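You operate a simulated robot arm through the tools that you are given. There is no shell and no other tool. Be economical: measure what you need, move in short steps, check, and stop when the job is done.

Carry out the task below with a simulated robot arm. There is one attempt and no reset: what you move stays moved.

JOB
Wipe the magnet bar clean in the wiper ring and fit it back.
Fine: swing the latch fully shut over it again.
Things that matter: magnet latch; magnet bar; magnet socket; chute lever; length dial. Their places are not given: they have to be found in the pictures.

Only the result counts: the job must be done as asked and must still hold three seconds after the hand-in. Knocking over, shifting, dropping, spilling or breaking anything else fails it.

ROBOT AND FRAMES
A 7-joint arm with a two-finger parallel gripper, fixed in place. Base frame: the origin is at the foot of the arm, x ahead of it, y to its left, z up. Lengths are in mm, angles in degrees, forces in N, time in s.
Its first joint turns from -66.0 to 66.0 degrees. Payload 2.5 kg.
Tool frame: the origin (TCP) lies between the finger pads and is the grasp point; the fingertips stand 23 mm ahead of it; z points along the fingers, y is the line along which they close. The gripper opens to 94 mm. The fingers are 38 mm wide and 10 mm thick; the gripper's body (54 by 96 mm) begins 39 mm behind the TCP.
Orientation is told as [roll, pitch, yaw] about the base's x, y, z axes, in that order, counted from this pose: with the fingers straight down and closing along the base's y, the tool's x points along the base's -x, its y along +y and its z along -z.

CONTROLS
- The arm moves only by the tool servo_tool. Its argument "moves" is a list of rows, each an object of numbers (a shift or turn left out is 0, a gripper value left out holds the last): "wx", "wy", "wz": the turn, a rotation vector about the tool's x, y, z in degrees; "tx", "ty", "tz": the shift along the tool's x, y, z in mm; "gripper": the closure, from 0 (fully open) to 1 (shut). In form: [{"wx": .., "wy": .., "wz": .., "tx": .., "ty": .., "tz": .., "gripper": ..}, ...]. A call has 1 to 12 rows; each row shifts and turns the commanded pose from where the row before left it, along the tool's axes as they then stand. A row lasts 0.2 s, in which the tool goes at most 50 mm and 8.6 degrees; a call with a longer step from one row to the next is refused whole, and so is a gripper value outside its range. A pose out of reach is approached as far as the arm can. The call stops where the force on the tool passes 40 N (or 10 N more than at its start, if that is more) or the arm is blocked; 0.2 s more then pass. Each finger travels about 108 mm/s and halts on what it meets, pressing with about 42 N; the grip force reading is that of the motor and also rises with nothing between the fingers. The clock runs only during rows and for 0.2 s after the last one: add rows that do not move to give the fingers time. It gives the time, the measured TCP pose, the force on the tool (base axes), the opening and the grip force at its end, in the units of the frame above (readings bear some noise), and new pictures: "show" is both (left out), scene, wrist or none.
- Cameras (640 x 400 px; columns grow to the right, rows downward): "scene" is fixed at [123.8, -410.2, 544.9]; the picture's right is [0.80, -0.59, 0.00], its down [-0.34, -0.45, -0.83] and it looks along [0.49, 0.66, -0.56] (base axes); focal length 302 px, centre (320, 200). "wrist" rides on the gripper at [-39, 0, -44] in the tool frame; the picture's right is [0.00, -1.00, 0.00], its down [0.97, 0.00, -0.24] and it looks along [0.24, 0.00, 0.97] (tool axes); focal length 218 px, centre (320, 200).
- probe_pixels(camera, pixels): there is no depth. For up to 12 entries [column, row, z] of the newest picture of that camera ("zoom" is the newest enlarged one), the place [x, y] in the base frame at which the ray of that pixel passes the height z, good to about 2 mm. No time passes.
- enlarge(camera, box): a new picture of the part [left, top, right, bottom] of that camera's present view, enlarged. No time passes.
- job_done(): hands the job in; it is judged then, once.

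Keep the steps short. Do not move on a guess: measure, check each grasp and each placing, and mend mistakes. In all there are 80 turns and 120 pictures (those below and enlarged ones count). Leave the gripper open and the arm clear of the work at the hand-in unless told otherwise, and finish with a single line.

The tools are called after "Emit:" by a JSON object that holds its "method" and its "body". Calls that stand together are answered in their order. servo_tool: Moves the arm, as the interface text tells. Its arguments: {"type":"object","properties":{"moves":{"type":"array"},"show":{"type":"string","enum":["both","scene","wrist","none"]}},"required":["moves"]} The other tools are called the same way: probe_pixels (camera, pixels) gives the place at which the rays of pixels pass given heights; enlarge (camera, box) takes an enlarged picture of a part of a camera's view; job_done () hands the job in.

At the start:

```text
time: 0.0
ee_pos: [451.4, 34.8, 368.7]
orientation: [0.0, 0.0, 0.0]
contact_force: [-0.2, -0.5, 0.8]
finger_gap: 94.2
grip_force: 0.0
```

scene: 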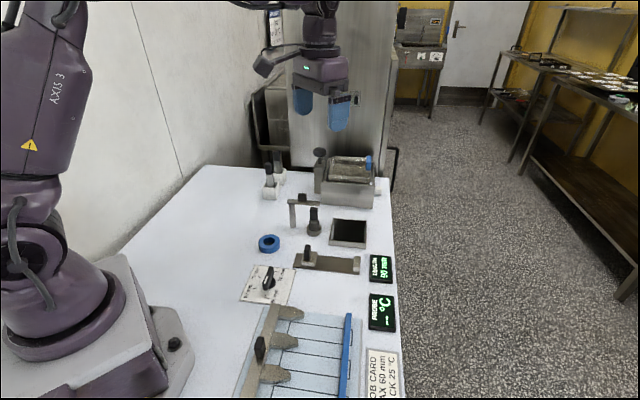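
wrist: 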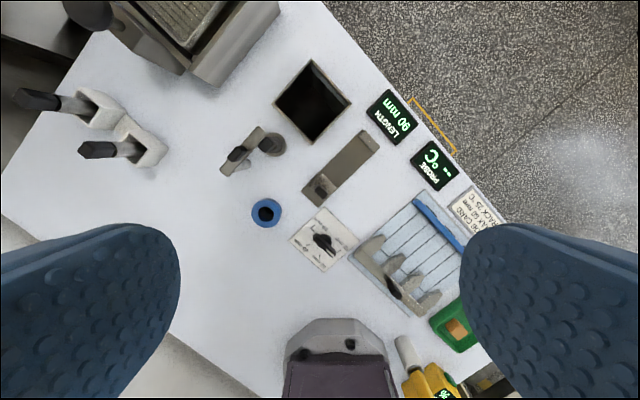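

I see a table with several objects; first I take enlarged views to identify the magnet bar, latch, socket and wiper ring (blue ring likely at scene (269,243)).

Emit:
{"method": "enlarge", "body": {"camera": "scene", "box": [230, 140, 400, 310]}}

Emit:
{"method": "enlarge", "body": {"camera": "wrist", "box": [200, 50, 400, 270]}}

Emit:
{"method": "enlarge", "body": {"camera": "scene", "box": [230, 270, 430, 400]}}

```text
2.35 times, centred on (315, 225) of scene
```

zoom: 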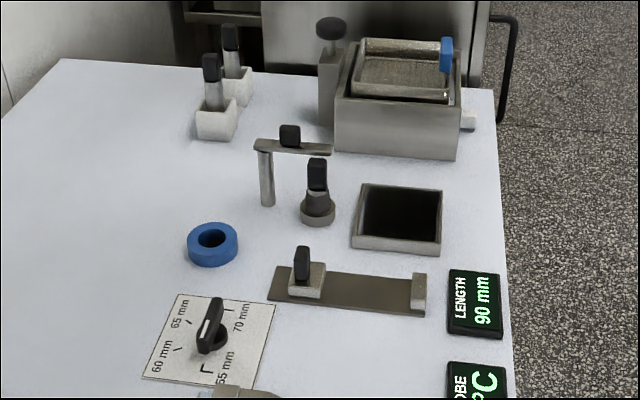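

```text
1.82 times, centred on (300, 160) of wrist
```

zoom: 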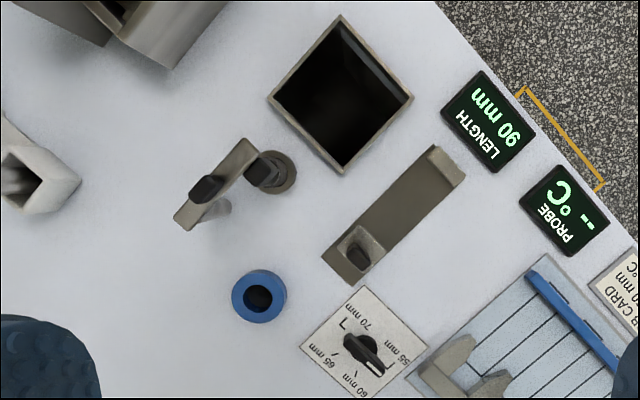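

```text
3.08 times, centred on (330, 335) of scene
```

zoom: 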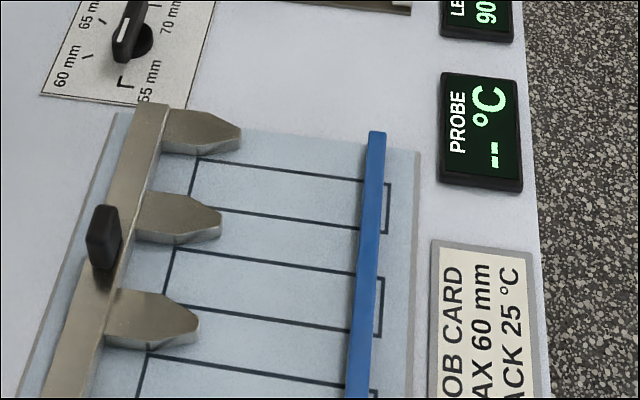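

Emit:
{"method": "probe_pixels", "body": {"camera": "scene", "pixels": [[269, 247, -35], [269, 240, -15], [314, 231, -35], [314, 212, 0], [301, 226, -35], [293, 202, 30], [318, 203, 30], [347, 240, -35], [268, 290, -35], [267, 198, -35], [315, 182, 20], [305, 262, -35]]}}

Emit:
{"method": "probe_pixels", "body": {"camera": "wrist", "pixels": [[266, 213, -35], [277, 143, -35], [268, 145, 20], [226, 172, 30], [277, 134, 30], [241, 153, 30], [265, 142, 30], [270, 162, -35], [312, 100, -35], [319, 244, -35], [130, 145, 0], [320, 188, -35]]}}

```text
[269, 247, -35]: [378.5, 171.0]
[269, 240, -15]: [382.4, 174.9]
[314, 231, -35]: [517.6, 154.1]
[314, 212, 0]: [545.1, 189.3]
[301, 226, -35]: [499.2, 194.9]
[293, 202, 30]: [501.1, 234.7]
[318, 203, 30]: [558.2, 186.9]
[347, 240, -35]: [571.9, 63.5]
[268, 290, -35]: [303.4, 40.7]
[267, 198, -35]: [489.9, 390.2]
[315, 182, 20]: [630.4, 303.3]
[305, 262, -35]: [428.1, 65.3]
```

```text
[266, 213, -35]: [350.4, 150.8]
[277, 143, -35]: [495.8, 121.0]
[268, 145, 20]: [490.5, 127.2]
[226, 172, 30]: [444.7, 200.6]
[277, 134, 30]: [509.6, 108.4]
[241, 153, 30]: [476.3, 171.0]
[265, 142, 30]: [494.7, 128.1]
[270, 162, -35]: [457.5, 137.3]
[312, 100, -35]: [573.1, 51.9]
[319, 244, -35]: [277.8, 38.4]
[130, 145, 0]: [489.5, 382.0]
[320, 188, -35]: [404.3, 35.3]
```

Scene and wrist measurements disagree by some mm, so I want a closer look. I move above the latch/socket area, to about (450, 145, 250).

Emit:
{"method": "servo_tool", "body": {"moves": [{"ty": 36, "tz": 30}, {"ty": 36, "tz": 30}, {"ty": 36, "tz": 30}, {"tz": 28}, {}]}}

```text
time: 1.2
ee_pos: [450.3, 143.6, 250.9]
orientation: [0.1, 0.0, 0.0]
contact_force: [0.3, -0.2, -0.5]
finger_gap: 94.3
grip_force: 0.0
```

scene: 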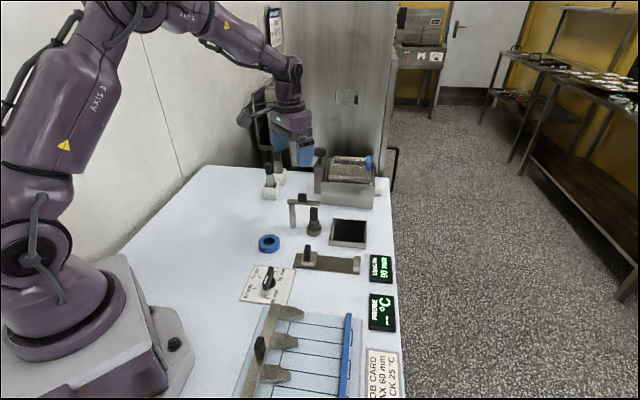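
wrist: 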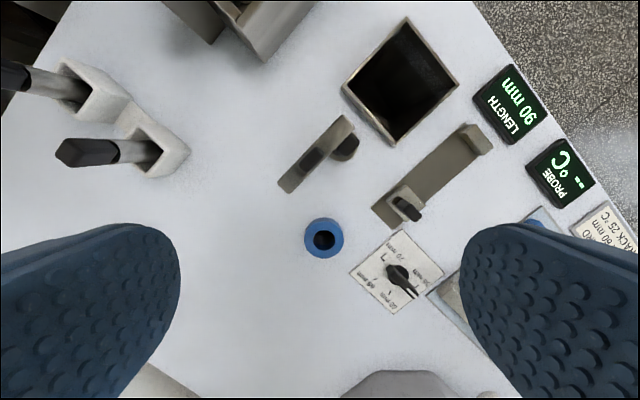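

Emit:
{"method": "enlarge", "body": {"camera": "wrist", "box": [260, 100, 400, 270]}}

Emit:
{"method": "enlarge", "body": {"camera": "scene", "box": [250, 180, 340, 260]}}

```text
2.35 times, centred on (330, 185) of wrist
```

zoom: 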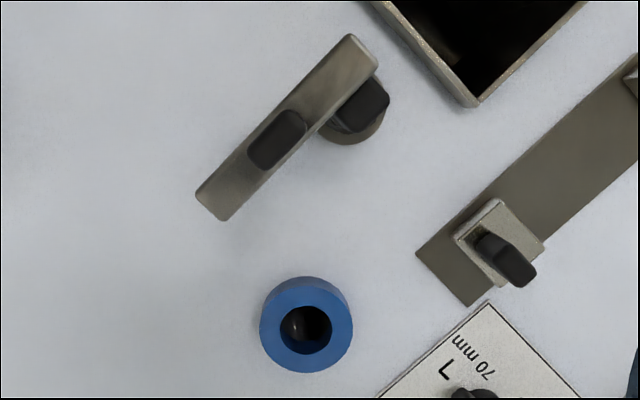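

```text
5.00 times, centred on (295, 220) of scene
```

zoom: 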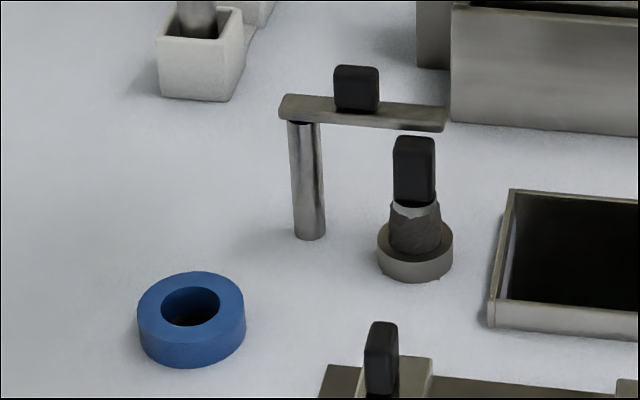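

I see the latch: a post with an arm and a knob, and the magnet bar with black handle next to/under it. I move the camera directly above the magnet for a precise look.

Emit:
{"method": "servo_tool", "body": {"moves": [{"ty": -16, "tz": 20}, {"ty": -16, "tz": 20}, {}], "show": "wrist"}}

Emit:
{"method": "enlarge", "body": {"camera": "wrist", "box": [220, 60, 420, 185]}}

```text
time: 2.0
ee_pos: [450.7, 110.4, 212.6]
orientation: [0.0, 0.0, 0.0]
contact_force: [0.7, -0.3, -0.2]
finger_gap: 94.0
grip_force: 0.1
```

wrist: 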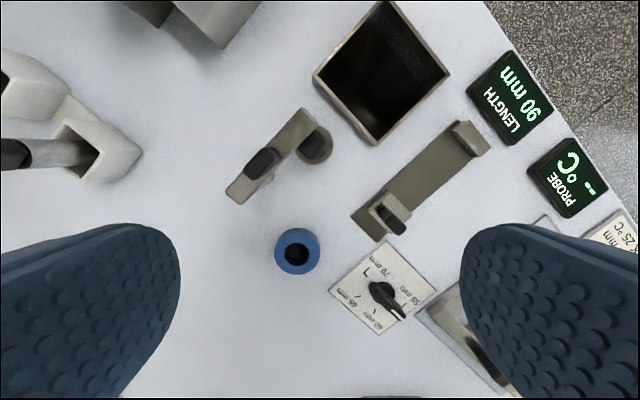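

```text
3.20 times, centred on (320, 122) of wrist
```

zoom: 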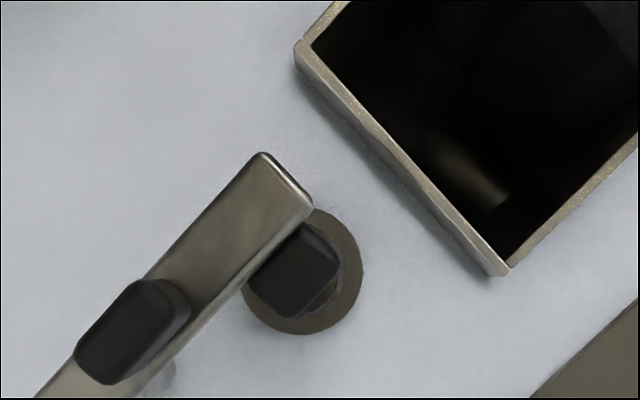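

The arm covers only part of the handle; knob on the arm is near (479,150, top ≈115). I move above the knob, turn 43° so the fingers close across it, and come down part way.

Emit:
{"method": "servo_tool", "body": {"moves": [{"tx": -14, "ty": 20}, {"tx": -14.3, "ty": 19.6}, {"wz": 8.6}, {"wz": 8.6}, {"wz": 8.6}, {"wz": 8.6}, {"wz": 8.6}, {"tz": 22}, {"tz": 20}, {}]}}

Emit:
{"method": "enlarge", "body": {"camera": "scene", "box": [250, 150, 350, 250]}}

```text
time: 4.2
ee_pos: [479.9, 150.7, 168.3]
orientation: [0.1, 0.0, -43.1]
contact_force: [1.2, 0.9, -0.5]
finger_gap: 94.0
grip_force: 0.0
```

scene: 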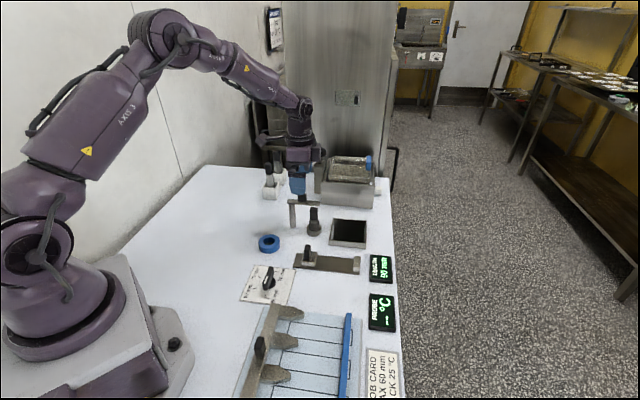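
wrist: 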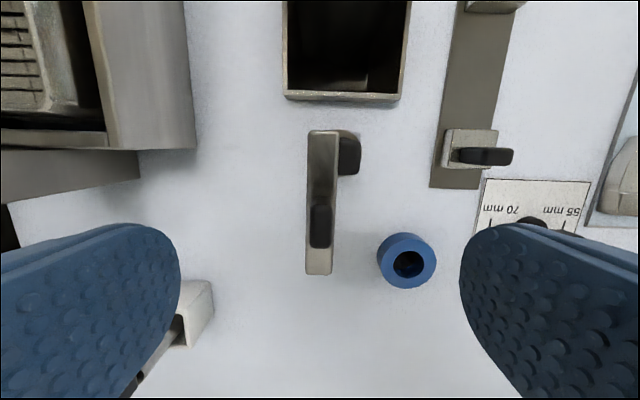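

```text
4.00 times, centred on (300, 200) of scene
```

zoom: 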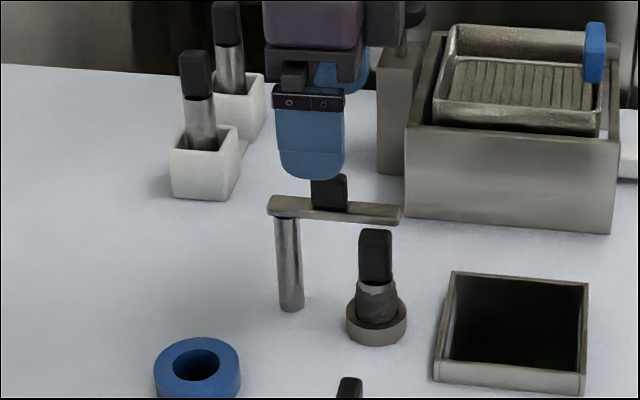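

Alignment is right (knob at column 321 of the wrist view). I lower to about z=120.

Emit:
{"method": "servo_tool", "body": {"moves": [{"tz": 16}, {"tz": 16}, {"tz": 14}, {}]}}

Emit:
{"method": "enlarge", "body": {"camera": "scene", "box": [250, 150, 350, 250]}}

```text
time: 5.2
ee_pos: [479.5, 150.7, 121.5]
orientation: [-0.1, 0.1, -43.0]
contact_force: [-0.5, -0.7, -0.2]
finger_gap: 94.3
grip_force: 0.1
```

scene: 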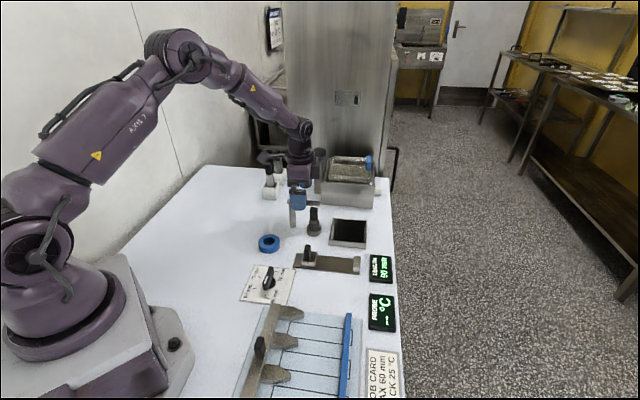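
wrist: 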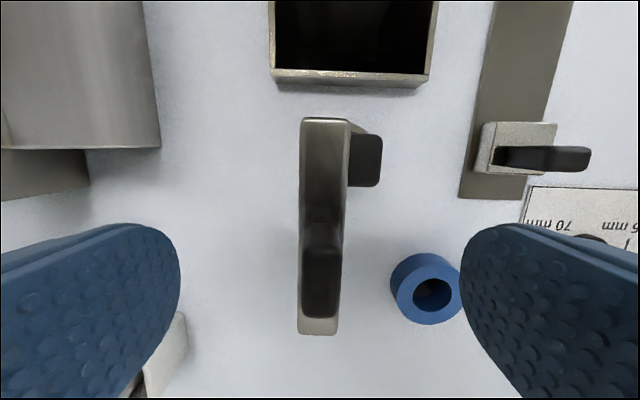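

```text
4.00 times, centred on (300, 200) of scene
```

zoom: 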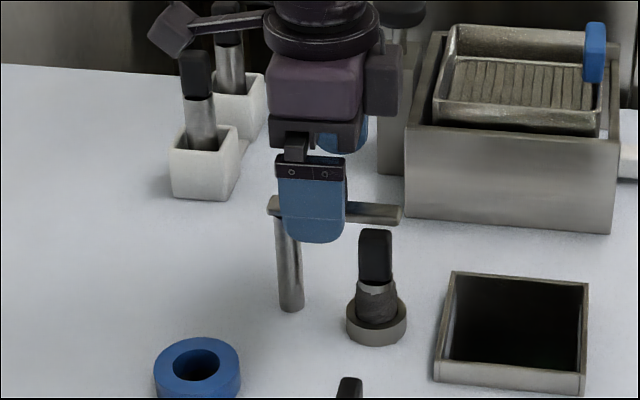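

Knob sits centred between the fingers. I close on it.

Emit:
{"method": "servo_tool", "body": {"moves": [{"gripper": 1}, {}, {}, {}]}}

```text
time: 6.2
ee_pos: [478.2, 151.8, 121.5]
orientation: [0.1, 0.0, -43.0]
contact_force: [10.4, 4.6, -7.4]
finger_gap: 11.5
grip_force: 44.7
```

scene: 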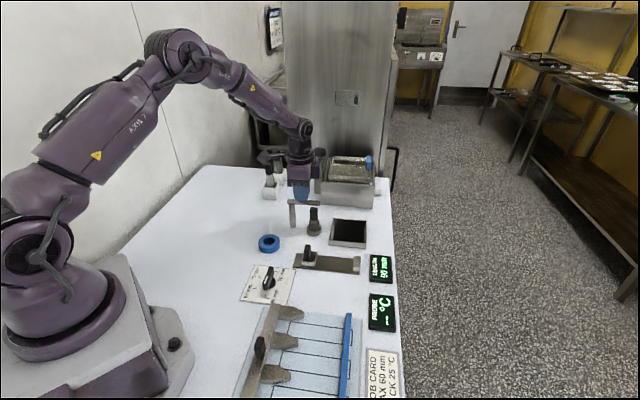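
wrist: 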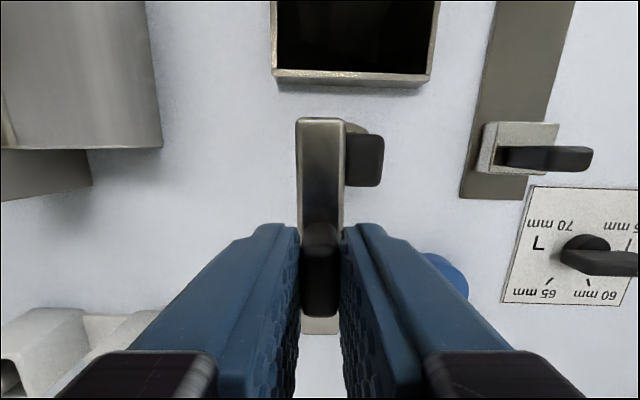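

Grip is firm on the knob (11.5 mm). I try a small swing counter-clockwise (away from the handle) about the post ~28 mm behind.

Emit:
{"method": "servo_tool", "body": {"moves": [{"ty": 2, "wz": -4}, {"ty": 2, "tx": 0.15, "wz": -4}]}}

```text
time: 6.8
ee_pos: [481.2, 155.0, 121.7]
orientation: [0.3, -0.1, -35.1]
contact_force: [24.2, 11.9, -16.3]
finger_gap: 11.4
grip_force: 45.1
```

scene: 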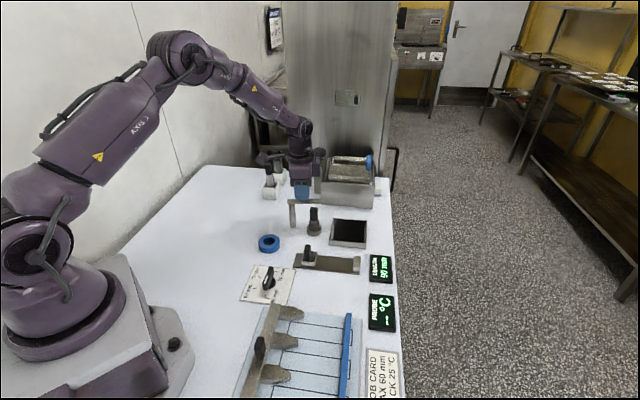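
wrist: 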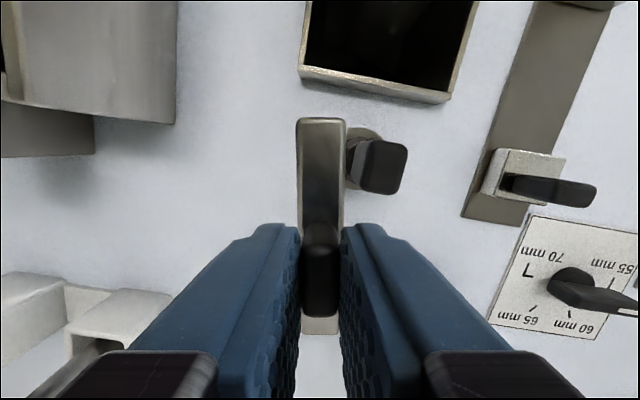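

The arm turned with the tool. Force 31 N, so I shift slightly toward the post and continue.

Emit:
{"method": "servo_tool", "body": {"moves": [{"tx": 1}, {"ty": 2, "tx": 0.15, "wz": -4}, {"ty": 2, "tx": 0.15, "wz": -4}], "show": "wrist"}}

```text
time: 7.6
ee_pos: [483.6, 159.0, 121.7]
orientation: [0.2, -0.3, -26.8]
contact_force: [22.4, 13.7, -19.2]
finger_gap: 11.4
grip_force: 45.4
```

wrist: 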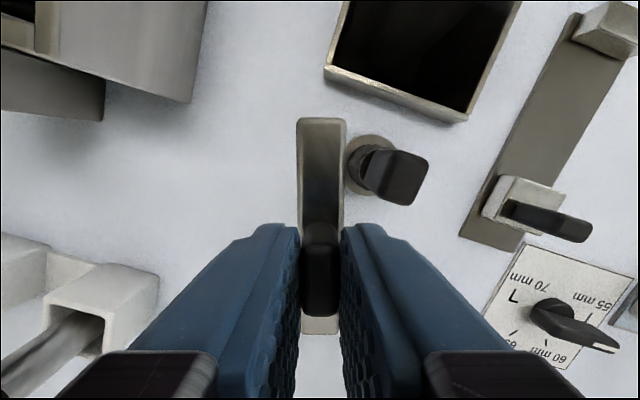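

Emit:
{"method": "servo_tool", "body": {"moves": [{"ty": 3.5, "tx": 0.5, "wz": -7}, {"ty": 3.5, "tx": 0.5, "wz": -7}, {"ty": 3.5, "tx": 0.5, "wz": -7}], "show": "wrist"}}

```text
time: 8.4
ee_pos: [486.8, 168.0, 122.3]
orientation: [0.2, -0.5, -5.8]
contact_force: [25.2, 15.1, -18.0]
finger_gap: 11.4
grip_force: 45.4
```

wrist: 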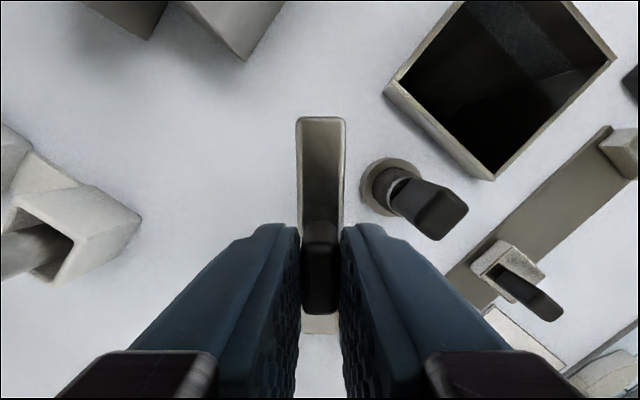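

Emit:
{"method": "servo_tool", "body": {"moves": [{"ty": 3.5, "tx": 0.4, "wz": -7}, {"ty": 3.5, "tx": 0.4, "wz": -7}, {"ty": 3.5, "tx": 0.4, "wz": -7}, {"ty": 3.5, "tx": 0.4, "wz": -7}], "show": "wrist"}}

```text
time: 9.4
ee_pos: [483.9, 181.7, 123.1]
orientation: [0.0, -0.4, 22.0]
contact_force: [24.6, 12.8, -8.8]
finger_gap: 11.6
grip_force: 45.1
```

wrist: 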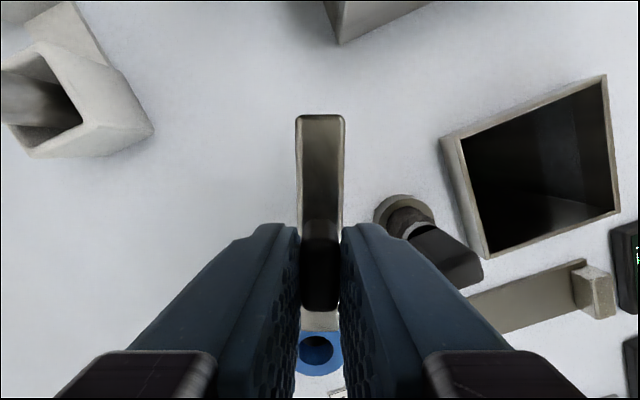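

Emit:
{"method": "servo_tool", "body": {"moves": [{"ty": 3.5, "tx": 0.5, "wz": -7}, {"ty": 3.5, "tx": 0.5, "wz": -7}, {"ty": 3.5, "tx": 0.5, "wz": -7}, {}]}}

```text
time: 10.4
ee_pos: [478.4, 190.3, 123.9]
orientation: [-0.1, -0.4, 43.1]
contact_force: [28.7, 12.1, -10.1]
finger_gap: 11.3
grip_force: 45.0
```

scene: 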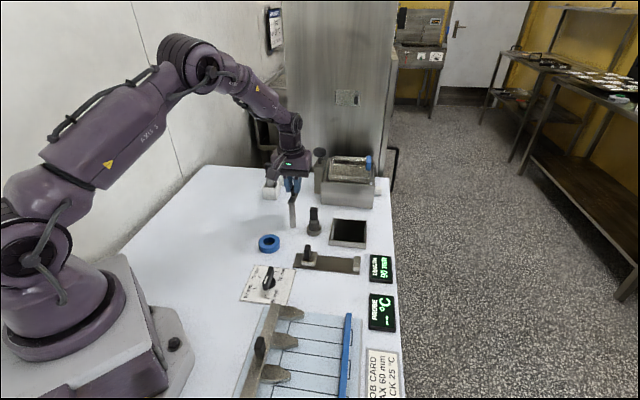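
wrist: 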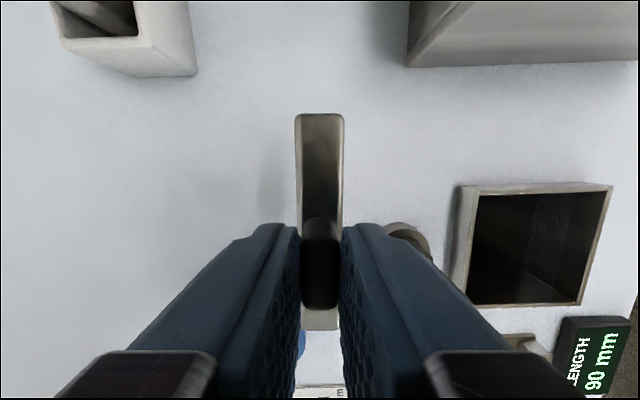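

The latch now points about +43°, well away from the magnet. Release, go up.

Emit:
{"method": "servo_tool", "body": {"moves": [{"gripper": 0}, {}, {}, {"tz": -30}, {"tz": -40}, {}]}}

Emit:
{"method": "enlarge", "body": {"camera": "scene", "box": [250, 180, 350, 260]}}

```text
time: 11.8
ee_pos: [475.6, 191.3, 193.7]
orientation: [0.0, 0.0, 43.0]
contact_force: [0.3, 0.4, 0.5]
finger_gap: 93.8
grip_force: 0.1
```

scene: 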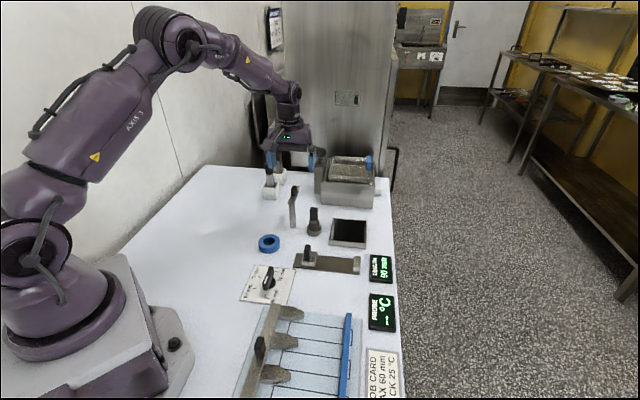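
wrist: 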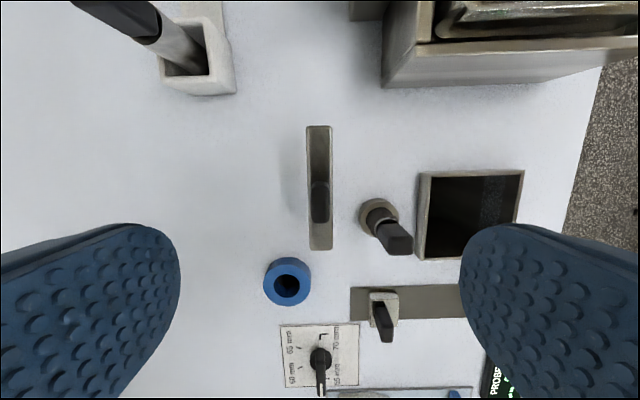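

```text
5.00 times, centred on (300, 220) of scene
```

zoom: 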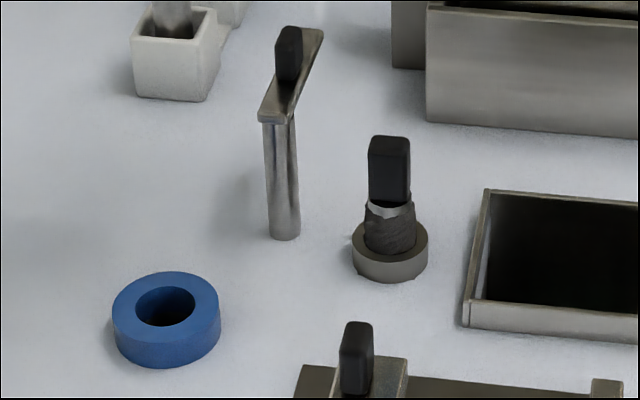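

Latch is open and clear. Now I go above the magnet handle (~491.5, 116.4) and turn back to yaw -43, where the fingers have free room.

Emit:
{"method": "servo_tool", "body": {"moves": [{"tx": 19.7, "ty": -32.8}, {"tx": 19.8, "ty": -32.8, "gripper": 0.4}, {"wz": 8.6}, {"wz": 8.6}, {"wz": 8.6}, {"wz": 8.6}, {"wz": 8.6}, {"wz": 8.6}, {"wz": 8.6}, {"wz": 8.6}, {"wz": 8.6}, {"wz": 8.6}], "show": "wrist"}}

Emit:
{"method": "enlarge", "body": {"camera": "wrist", "box": [220, 100, 420, 225]}}

```text
time: 14.4
ee_pos: [492.3, 116.6, 192.5]
orientation: [0.0, 0.1, -43.0]
contact_force: [-0.8, 0.3, -0.4]
finger_gap: 56.8
grip_force: 0.0
```

wrist: 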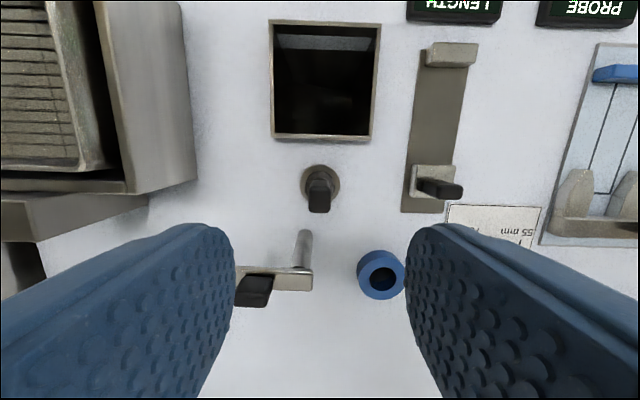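

```text
3.20 times, centred on (320, 162) of wrist
```

zoom: 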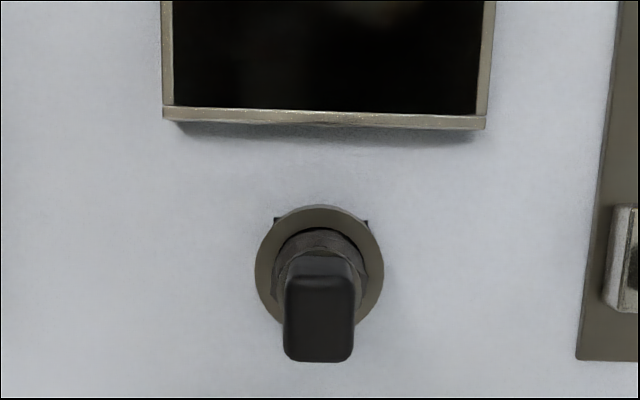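

Handle is centred at TCP (about 16×20 mm, top z≈82). I lower to z≈72 in steps.

Emit:
{"method": "servo_tool", "body": {"moves": [{"tz": 40}, {"tz": 35}, {"tz": 25}, {"tz": 12}, {"tz": 9}, {}]}}

Emit:
{"method": "enlarge", "body": {"camera": "scene", "box": [260, 180, 360, 260]}}

```text
time: 15.8
ee_pos: [490.7, 114.5, 70.7]
orientation: [0.0, 0.0, -43.0]
contact_force: [-0.5, 0.6, -0.3]
finger_gap: 56.6
grip_force: 0.1
```

scene: 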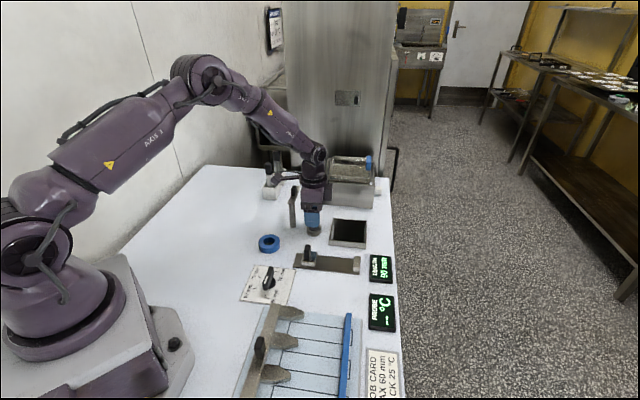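
wrist: 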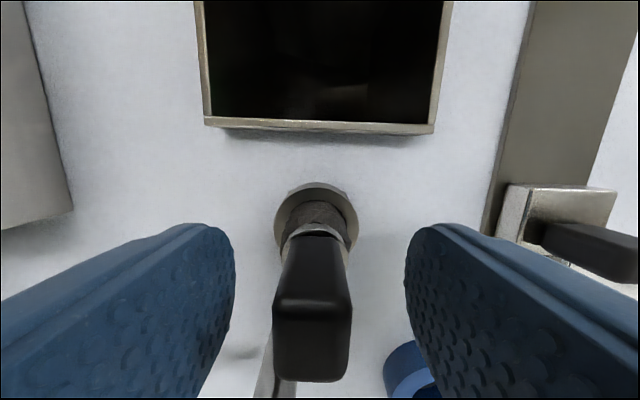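

```text
5.00 times, centred on (310, 220) of scene
```

zoom: 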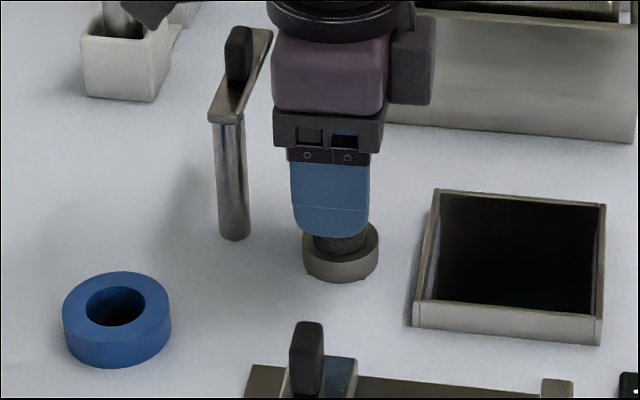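

Small centring shift (handle ~1.4 mm to the left), then close.

Emit:
{"method": "servo_tool", "body": {"moves": [{"ty": 1.4, "tx": -1.5}, {"gripper": 1}, {}, {}, {}]}}

```text
time: 17.0
ee_pos: [493.1, 115.4, 71.9]
orientation: [0.0, 0.0, -42.9]
contact_force: [1.0, -0.8, 0.3]
finger_gap: 16.9
grip_force: 41.5
```

scene: 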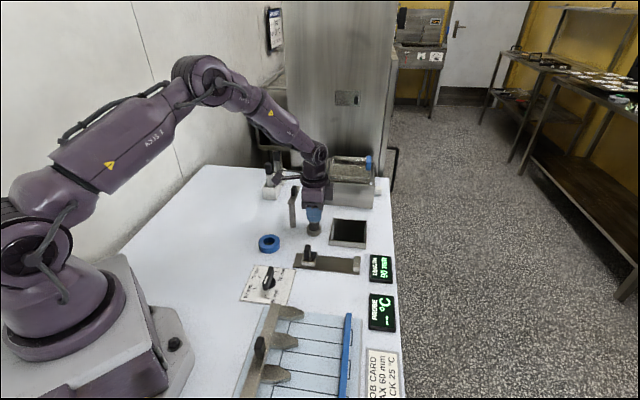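
wrist: 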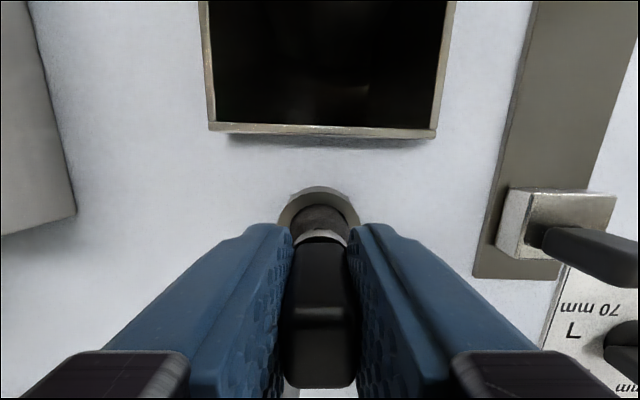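

Held (16.9 mm, no side force). I lift straight up 30 mm, then more.

Emit:
{"method": "servo_tool", "body": {"moves": [{"tz": -10}, {"tz": -10}, {"tz": -10}, {}]}}

Emit:
{"method": "enlarge", "body": {"camera": "scene", "box": [260, 170, 360, 250]}}

```text
time: 18.0
ee_pos: [492.8, 114.1, 101.5]
orientation: [0.0, 0.0, -43.0]
contact_force: [-0.2, 0.0, -3.0]
finger_gap: 16.6
grip_force: 42.1
```

scene: 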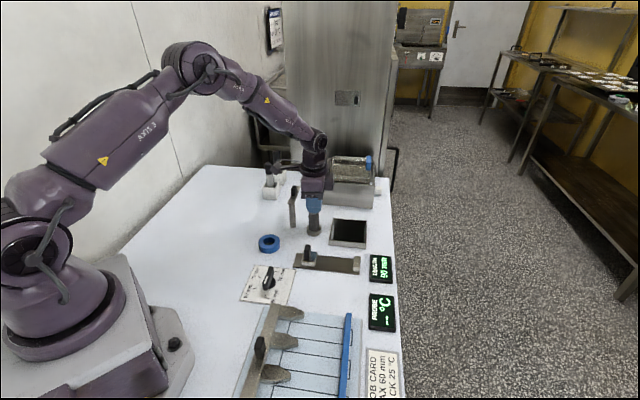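
wrist: 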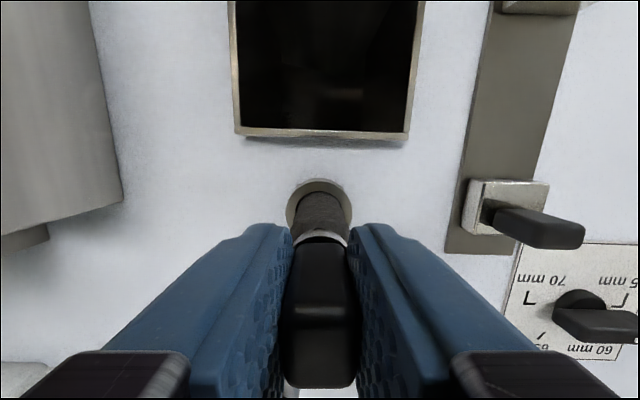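

```text
5.00 times, centred on (310, 210) of scene
```

zoom: 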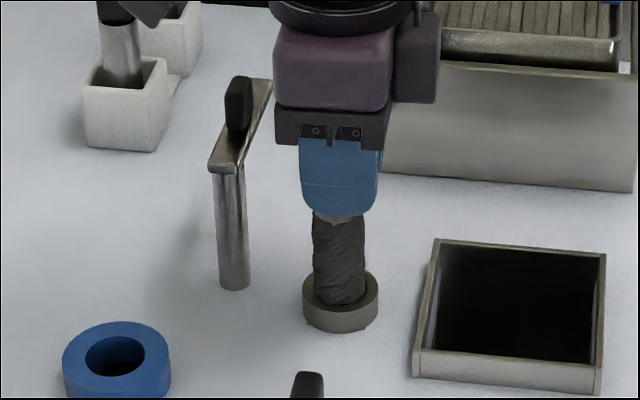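

It slides out (weight ~3 N). Keep lifting.

Emit:
{"method": "servo_tool", "body": {"moves": [{"tz": -15}, {"tz": -15}, {"tz": -15}, {"tz": -15}, {"tz": -15}, {}]}}

Emit:
{"method": "enlarge", "body": {"camera": "scene", "box": [260, 160, 360, 250]}}

```text
time: 19.4
ee_pos: [494.3, 114.0, 175.1]
orientation: [-0.1, 0.0, -43.0]
contact_force: [0.0, -0.9, -2.3]
finger_gap: 16.8
grip_force: 41.5
```

scene: 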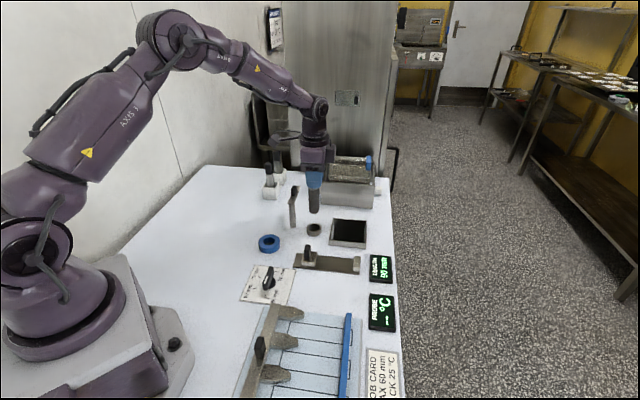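
wrist: 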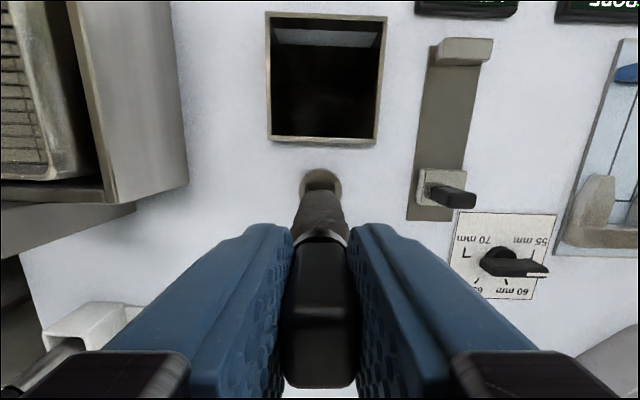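

```text
4.44 times, centred on (310, 205) of scene
```

zoom: 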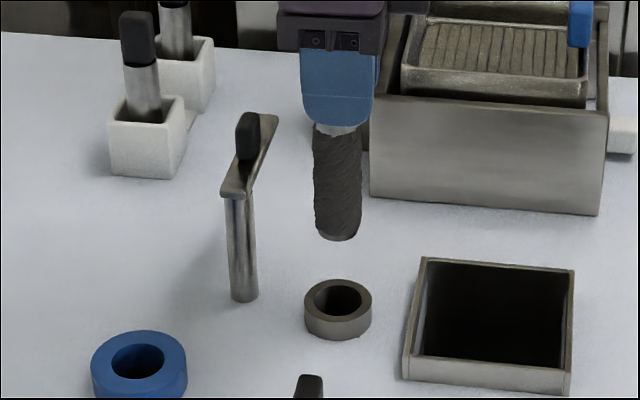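

The bar is out: fuzzy with filings, ~78 mm long below the handle, bottom ≈111 mm below the TCP. The ring hole is near (361,139). I carry it there at this height, then look.

Emit:
{"method": "servo_tool", "body": {"moves": [{"tx": 22.6, "ty": -14.5}, {"tx": 22.6, "ty": -14.5}, {"tx": 22.6, "ty": -14.5}, {"tx": 22.6, "ty": -14.5}, {"tx": 22.6, "ty": -14.5}, {}, {"tz": 10}, {"tz": 10}, {}]}}

Emit:
{"method": "enlarge", "body": {"camera": "scene", "box": [220, 170, 320, 270]}}

Emit:
{"method": "enlarge", "body": {"camera": "wrist", "box": [240, 130, 400, 250]}}

```text
time: 21.4
ee_pos: [362.2, 138.8, 155.4]
orientation: [0.1, 0.0, -43.0]
contact_force: [0.5, -0.1, -1.9]
finger_gap: 16.9
grip_force: 42.2
```

scene: 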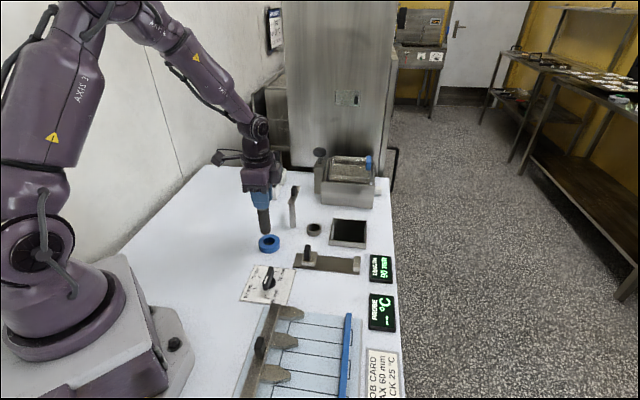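
wrist: 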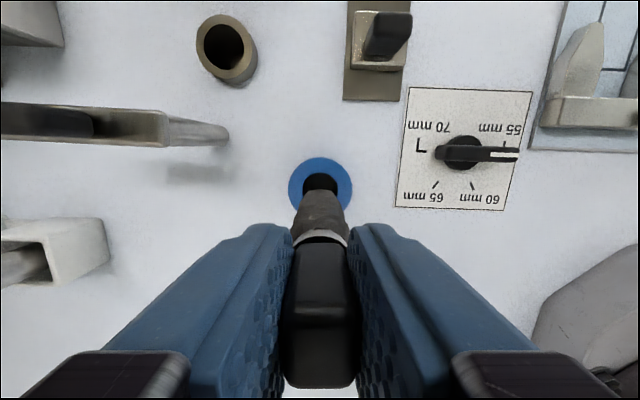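

```text
4.00 times, centred on (270, 220) of scene
```

zoom: 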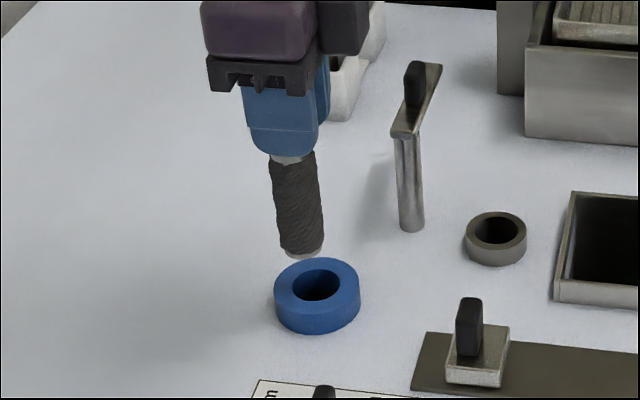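

```text
3.33 times, centred on (320, 190) of wrist
```

zoom: 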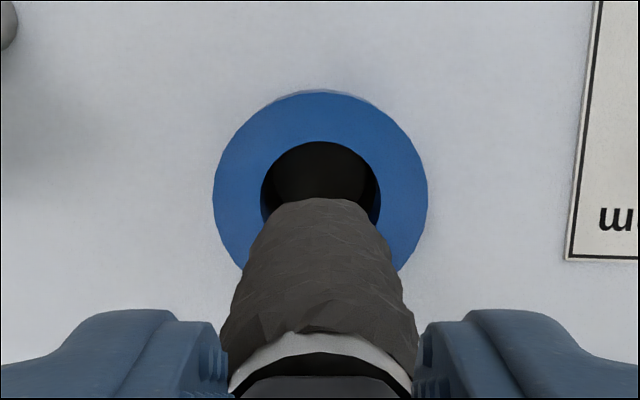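

Wrist view: lateral alignment with the ring is right. Scene view: the bar axis extended downward passes ~10 zoom px left of the hole centre, i.e. about 6 mm along tool -x. I correct that and lower 18 mm.

Emit:
{"method": "servo_tool", "body": {"moves": [{"tx": -6}, {"tz": 9}, {"tz": 9}, {}]}}

Emit:
{"method": "enlarge", "body": {"camera": "scene", "box": [240, 190, 300, 260]}}

Emit:
{"method": "enlarge", "body": {"camera": "wrist", "box": [240, 130, 400, 250]}}

```text
time: 22.4
ee_pos: [366.3, 134.9, 136.8]
orientation: [0.0, 0.0, -43.0]
contact_force: [-0.3, 0.2, -1.8]
finger_gap: 16.7
grip_force: 41.5
```

scene: 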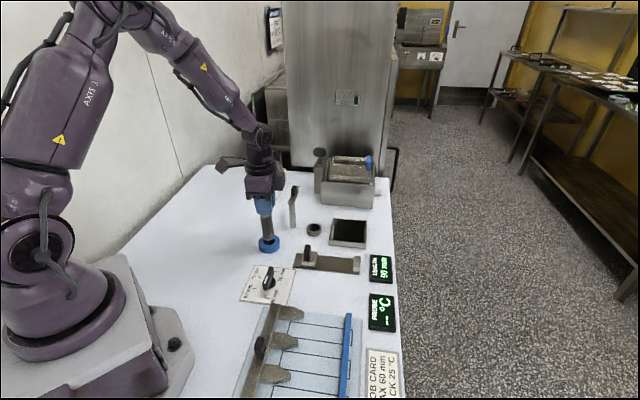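
wrist: 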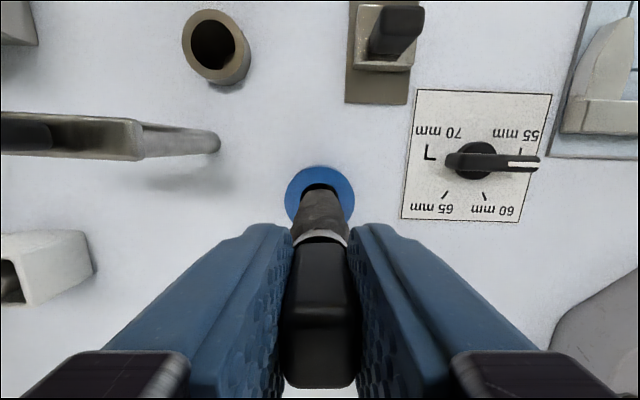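

```text
5.71 times, centred on (270, 225) of scene
```

zoom: 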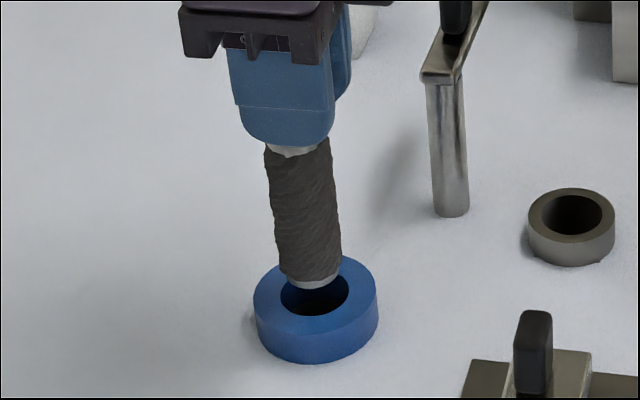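

```text
3.33 times, centred on (320, 190) of wrist
```

zoom: 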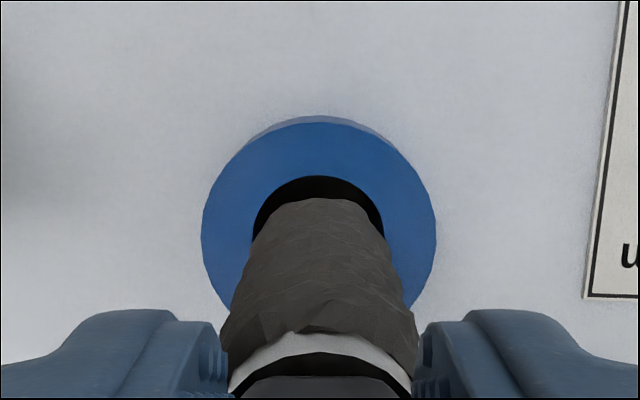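

Bar end is centred over the hole (scene hole centre (315,294) vs axis 313; wrist 318.5 vs 320). I lower slowly into the ring.

Emit:
{"method": "servo_tool", "body": {"moves": [{"tz": 6}, {"tz": 6}, {"tz": 6}, {"tz": 6}, {}]}}

Emit:
{"method": "enlarge", "body": {"camera": "scene", "box": [240, 190, 300, 260]}}

```text
time: 23.6
ee_pos: [366.7, 136.4, 114.3]
orientation: [0.0, 0.0, -43.0]
contact_force: [0.4, -0.1, -2.4]
finger_gap: 16.7
grip_force: 42.0
```

scene: 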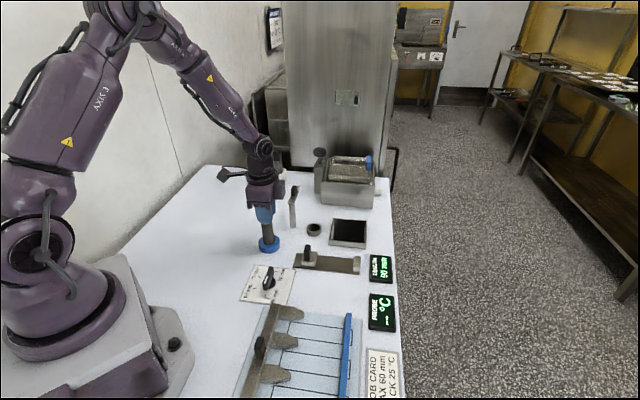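
wrist: 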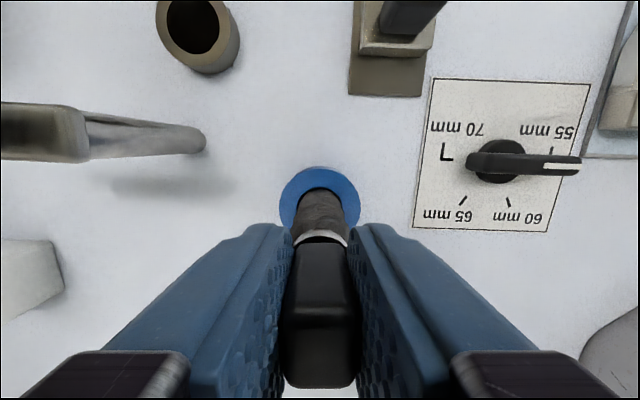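

```text
5.71 times, centred on (270, 225) of scene
```

zoom: 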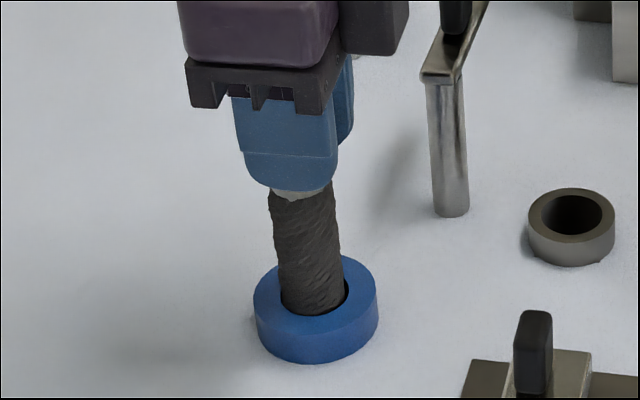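

It entered the ring without force. I continue down slowly with a 0.8 mm centring shift.

Emit:
{"method": "servo_tool", "body": {"moves": [{"tx": -0.8, "tz": 5}, {"tz": 6}, {"tz": 6}, {"tz": 6}, {"tz": 6}, {"tz": 6}, {}]}}

Emit:
{"method": "enlarge", "body": {"camera": "scene", "box": [240, 190, 300, 260]}}

```text
time: 25.2
ee_pos: [367.5, 135.1, 78.3]
orientation: [-0.1, 0.0, -43.0]
contact_force: [0.0, 0.1, -2.4]
finger_gap: 16.6
grip_force: 41.9
```

scene: 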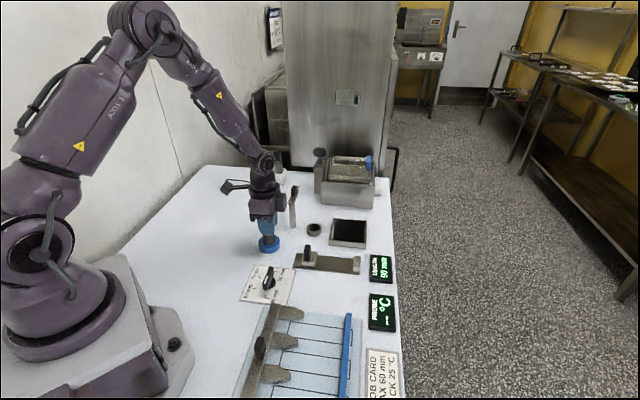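
wrist: 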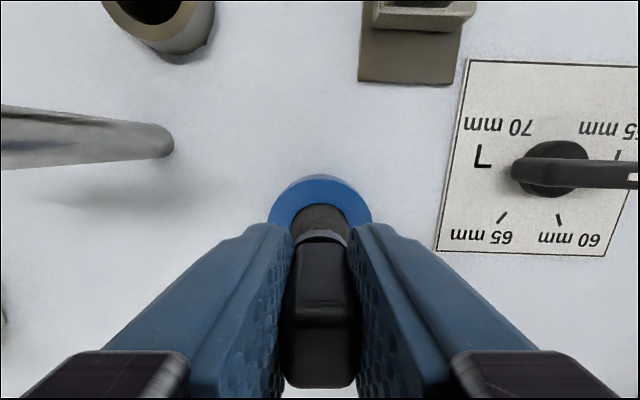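

```text
5.71 times, centred on (270, 225) of scene
```

zoom: 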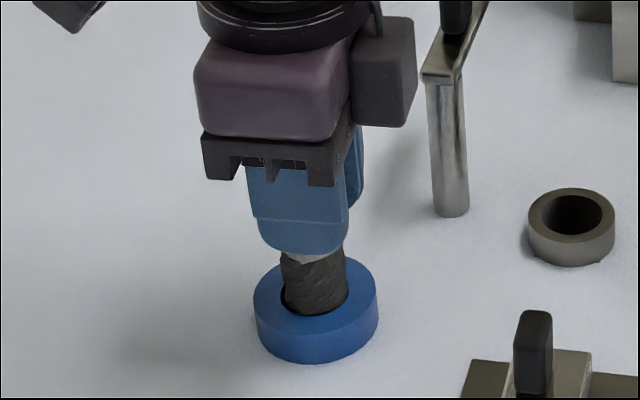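

Emit:
{"method": "servo_tool", "body": {"moves": [{"tz": 5}, {"tz": 5}, {"tz": 5}, {"tz": 5}, {"tz": 4}, {}]}}

Emit:
{"method": "enlarge", "body": {"camera": "scene", "box": [240, 190, 300, 260]}}

```text
time: 26.6
ee_pos: [366.0, 134.5, 55.5]
orientation: [0.1, 0.0, -43.0]
contact_force: [-0.1, -0.3, -1.8]
finger_gap: 16.7
grip_force: 42.1
```

scene: 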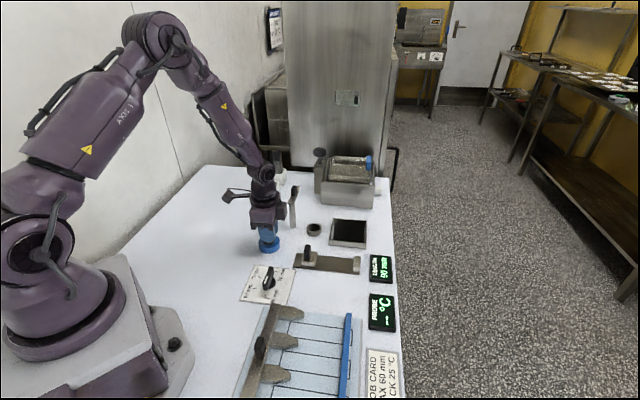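
wrist: 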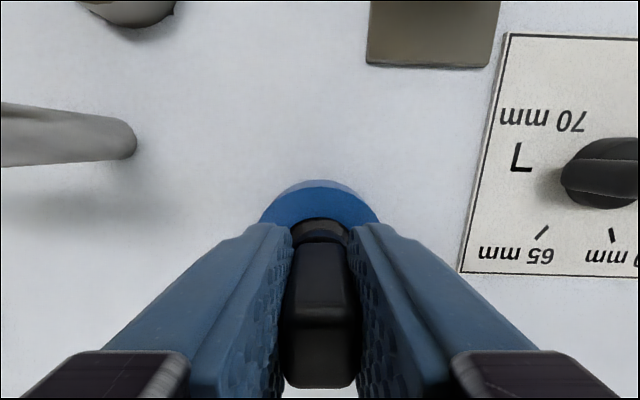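

```text
5.71 times, centred on (270, 225) of scene
```

zoom: 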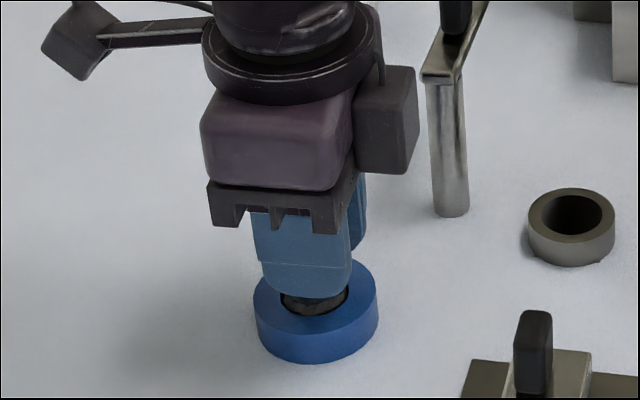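

Emit:
{"method": "servo_tool", "body": {"moves": [{"tz": 3}, {"tz": 3}, {"tz": 3}, {"tz": 3}, {}], "show": "wrist"}}

Emit:
{"method": "enlarge", "body": {"camera": "scene", "box": [240, 200, 300, 260]}}

```text
time: 27.8
ee_pos: [366.3, 133.7, 43.8]
orientation: [0.0, 0.0, -43.0]
contact_force: [-0.1, -0.7, -1.7]
finger_gap: 16.7
grip_force: 42.0
```

wrist: 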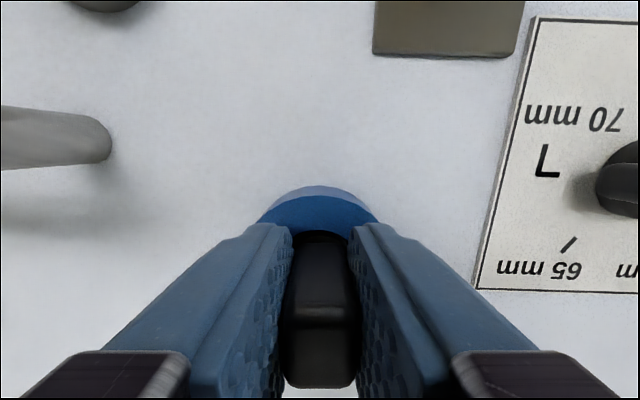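

```text
6.67 times, centred on (270, 230) of scene
```

zoom: 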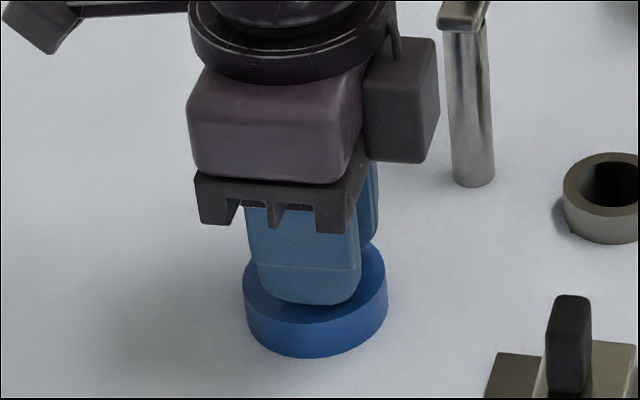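

Only the handle remains above the ring. I go 4 mm more, carefully, then pull up.

Emit:
{"method": "servo_tool", "body": {"moves": [{"tz": 2}, {"tz": 2}, {}], "show": "none"}}

```text
time: 28.5
ee_pos: [366.3, 135.0, 41.1]
orientation: [0.0, 0.1, -43.1]
contact_force: [-1.9, -1.0, 6.5]
finger_gap: 16.7
grip_force: 42.5
stopped in row 3: the force on the tool passed its limit (the readings are from after the stop); the commanded pose is now the measured one
```

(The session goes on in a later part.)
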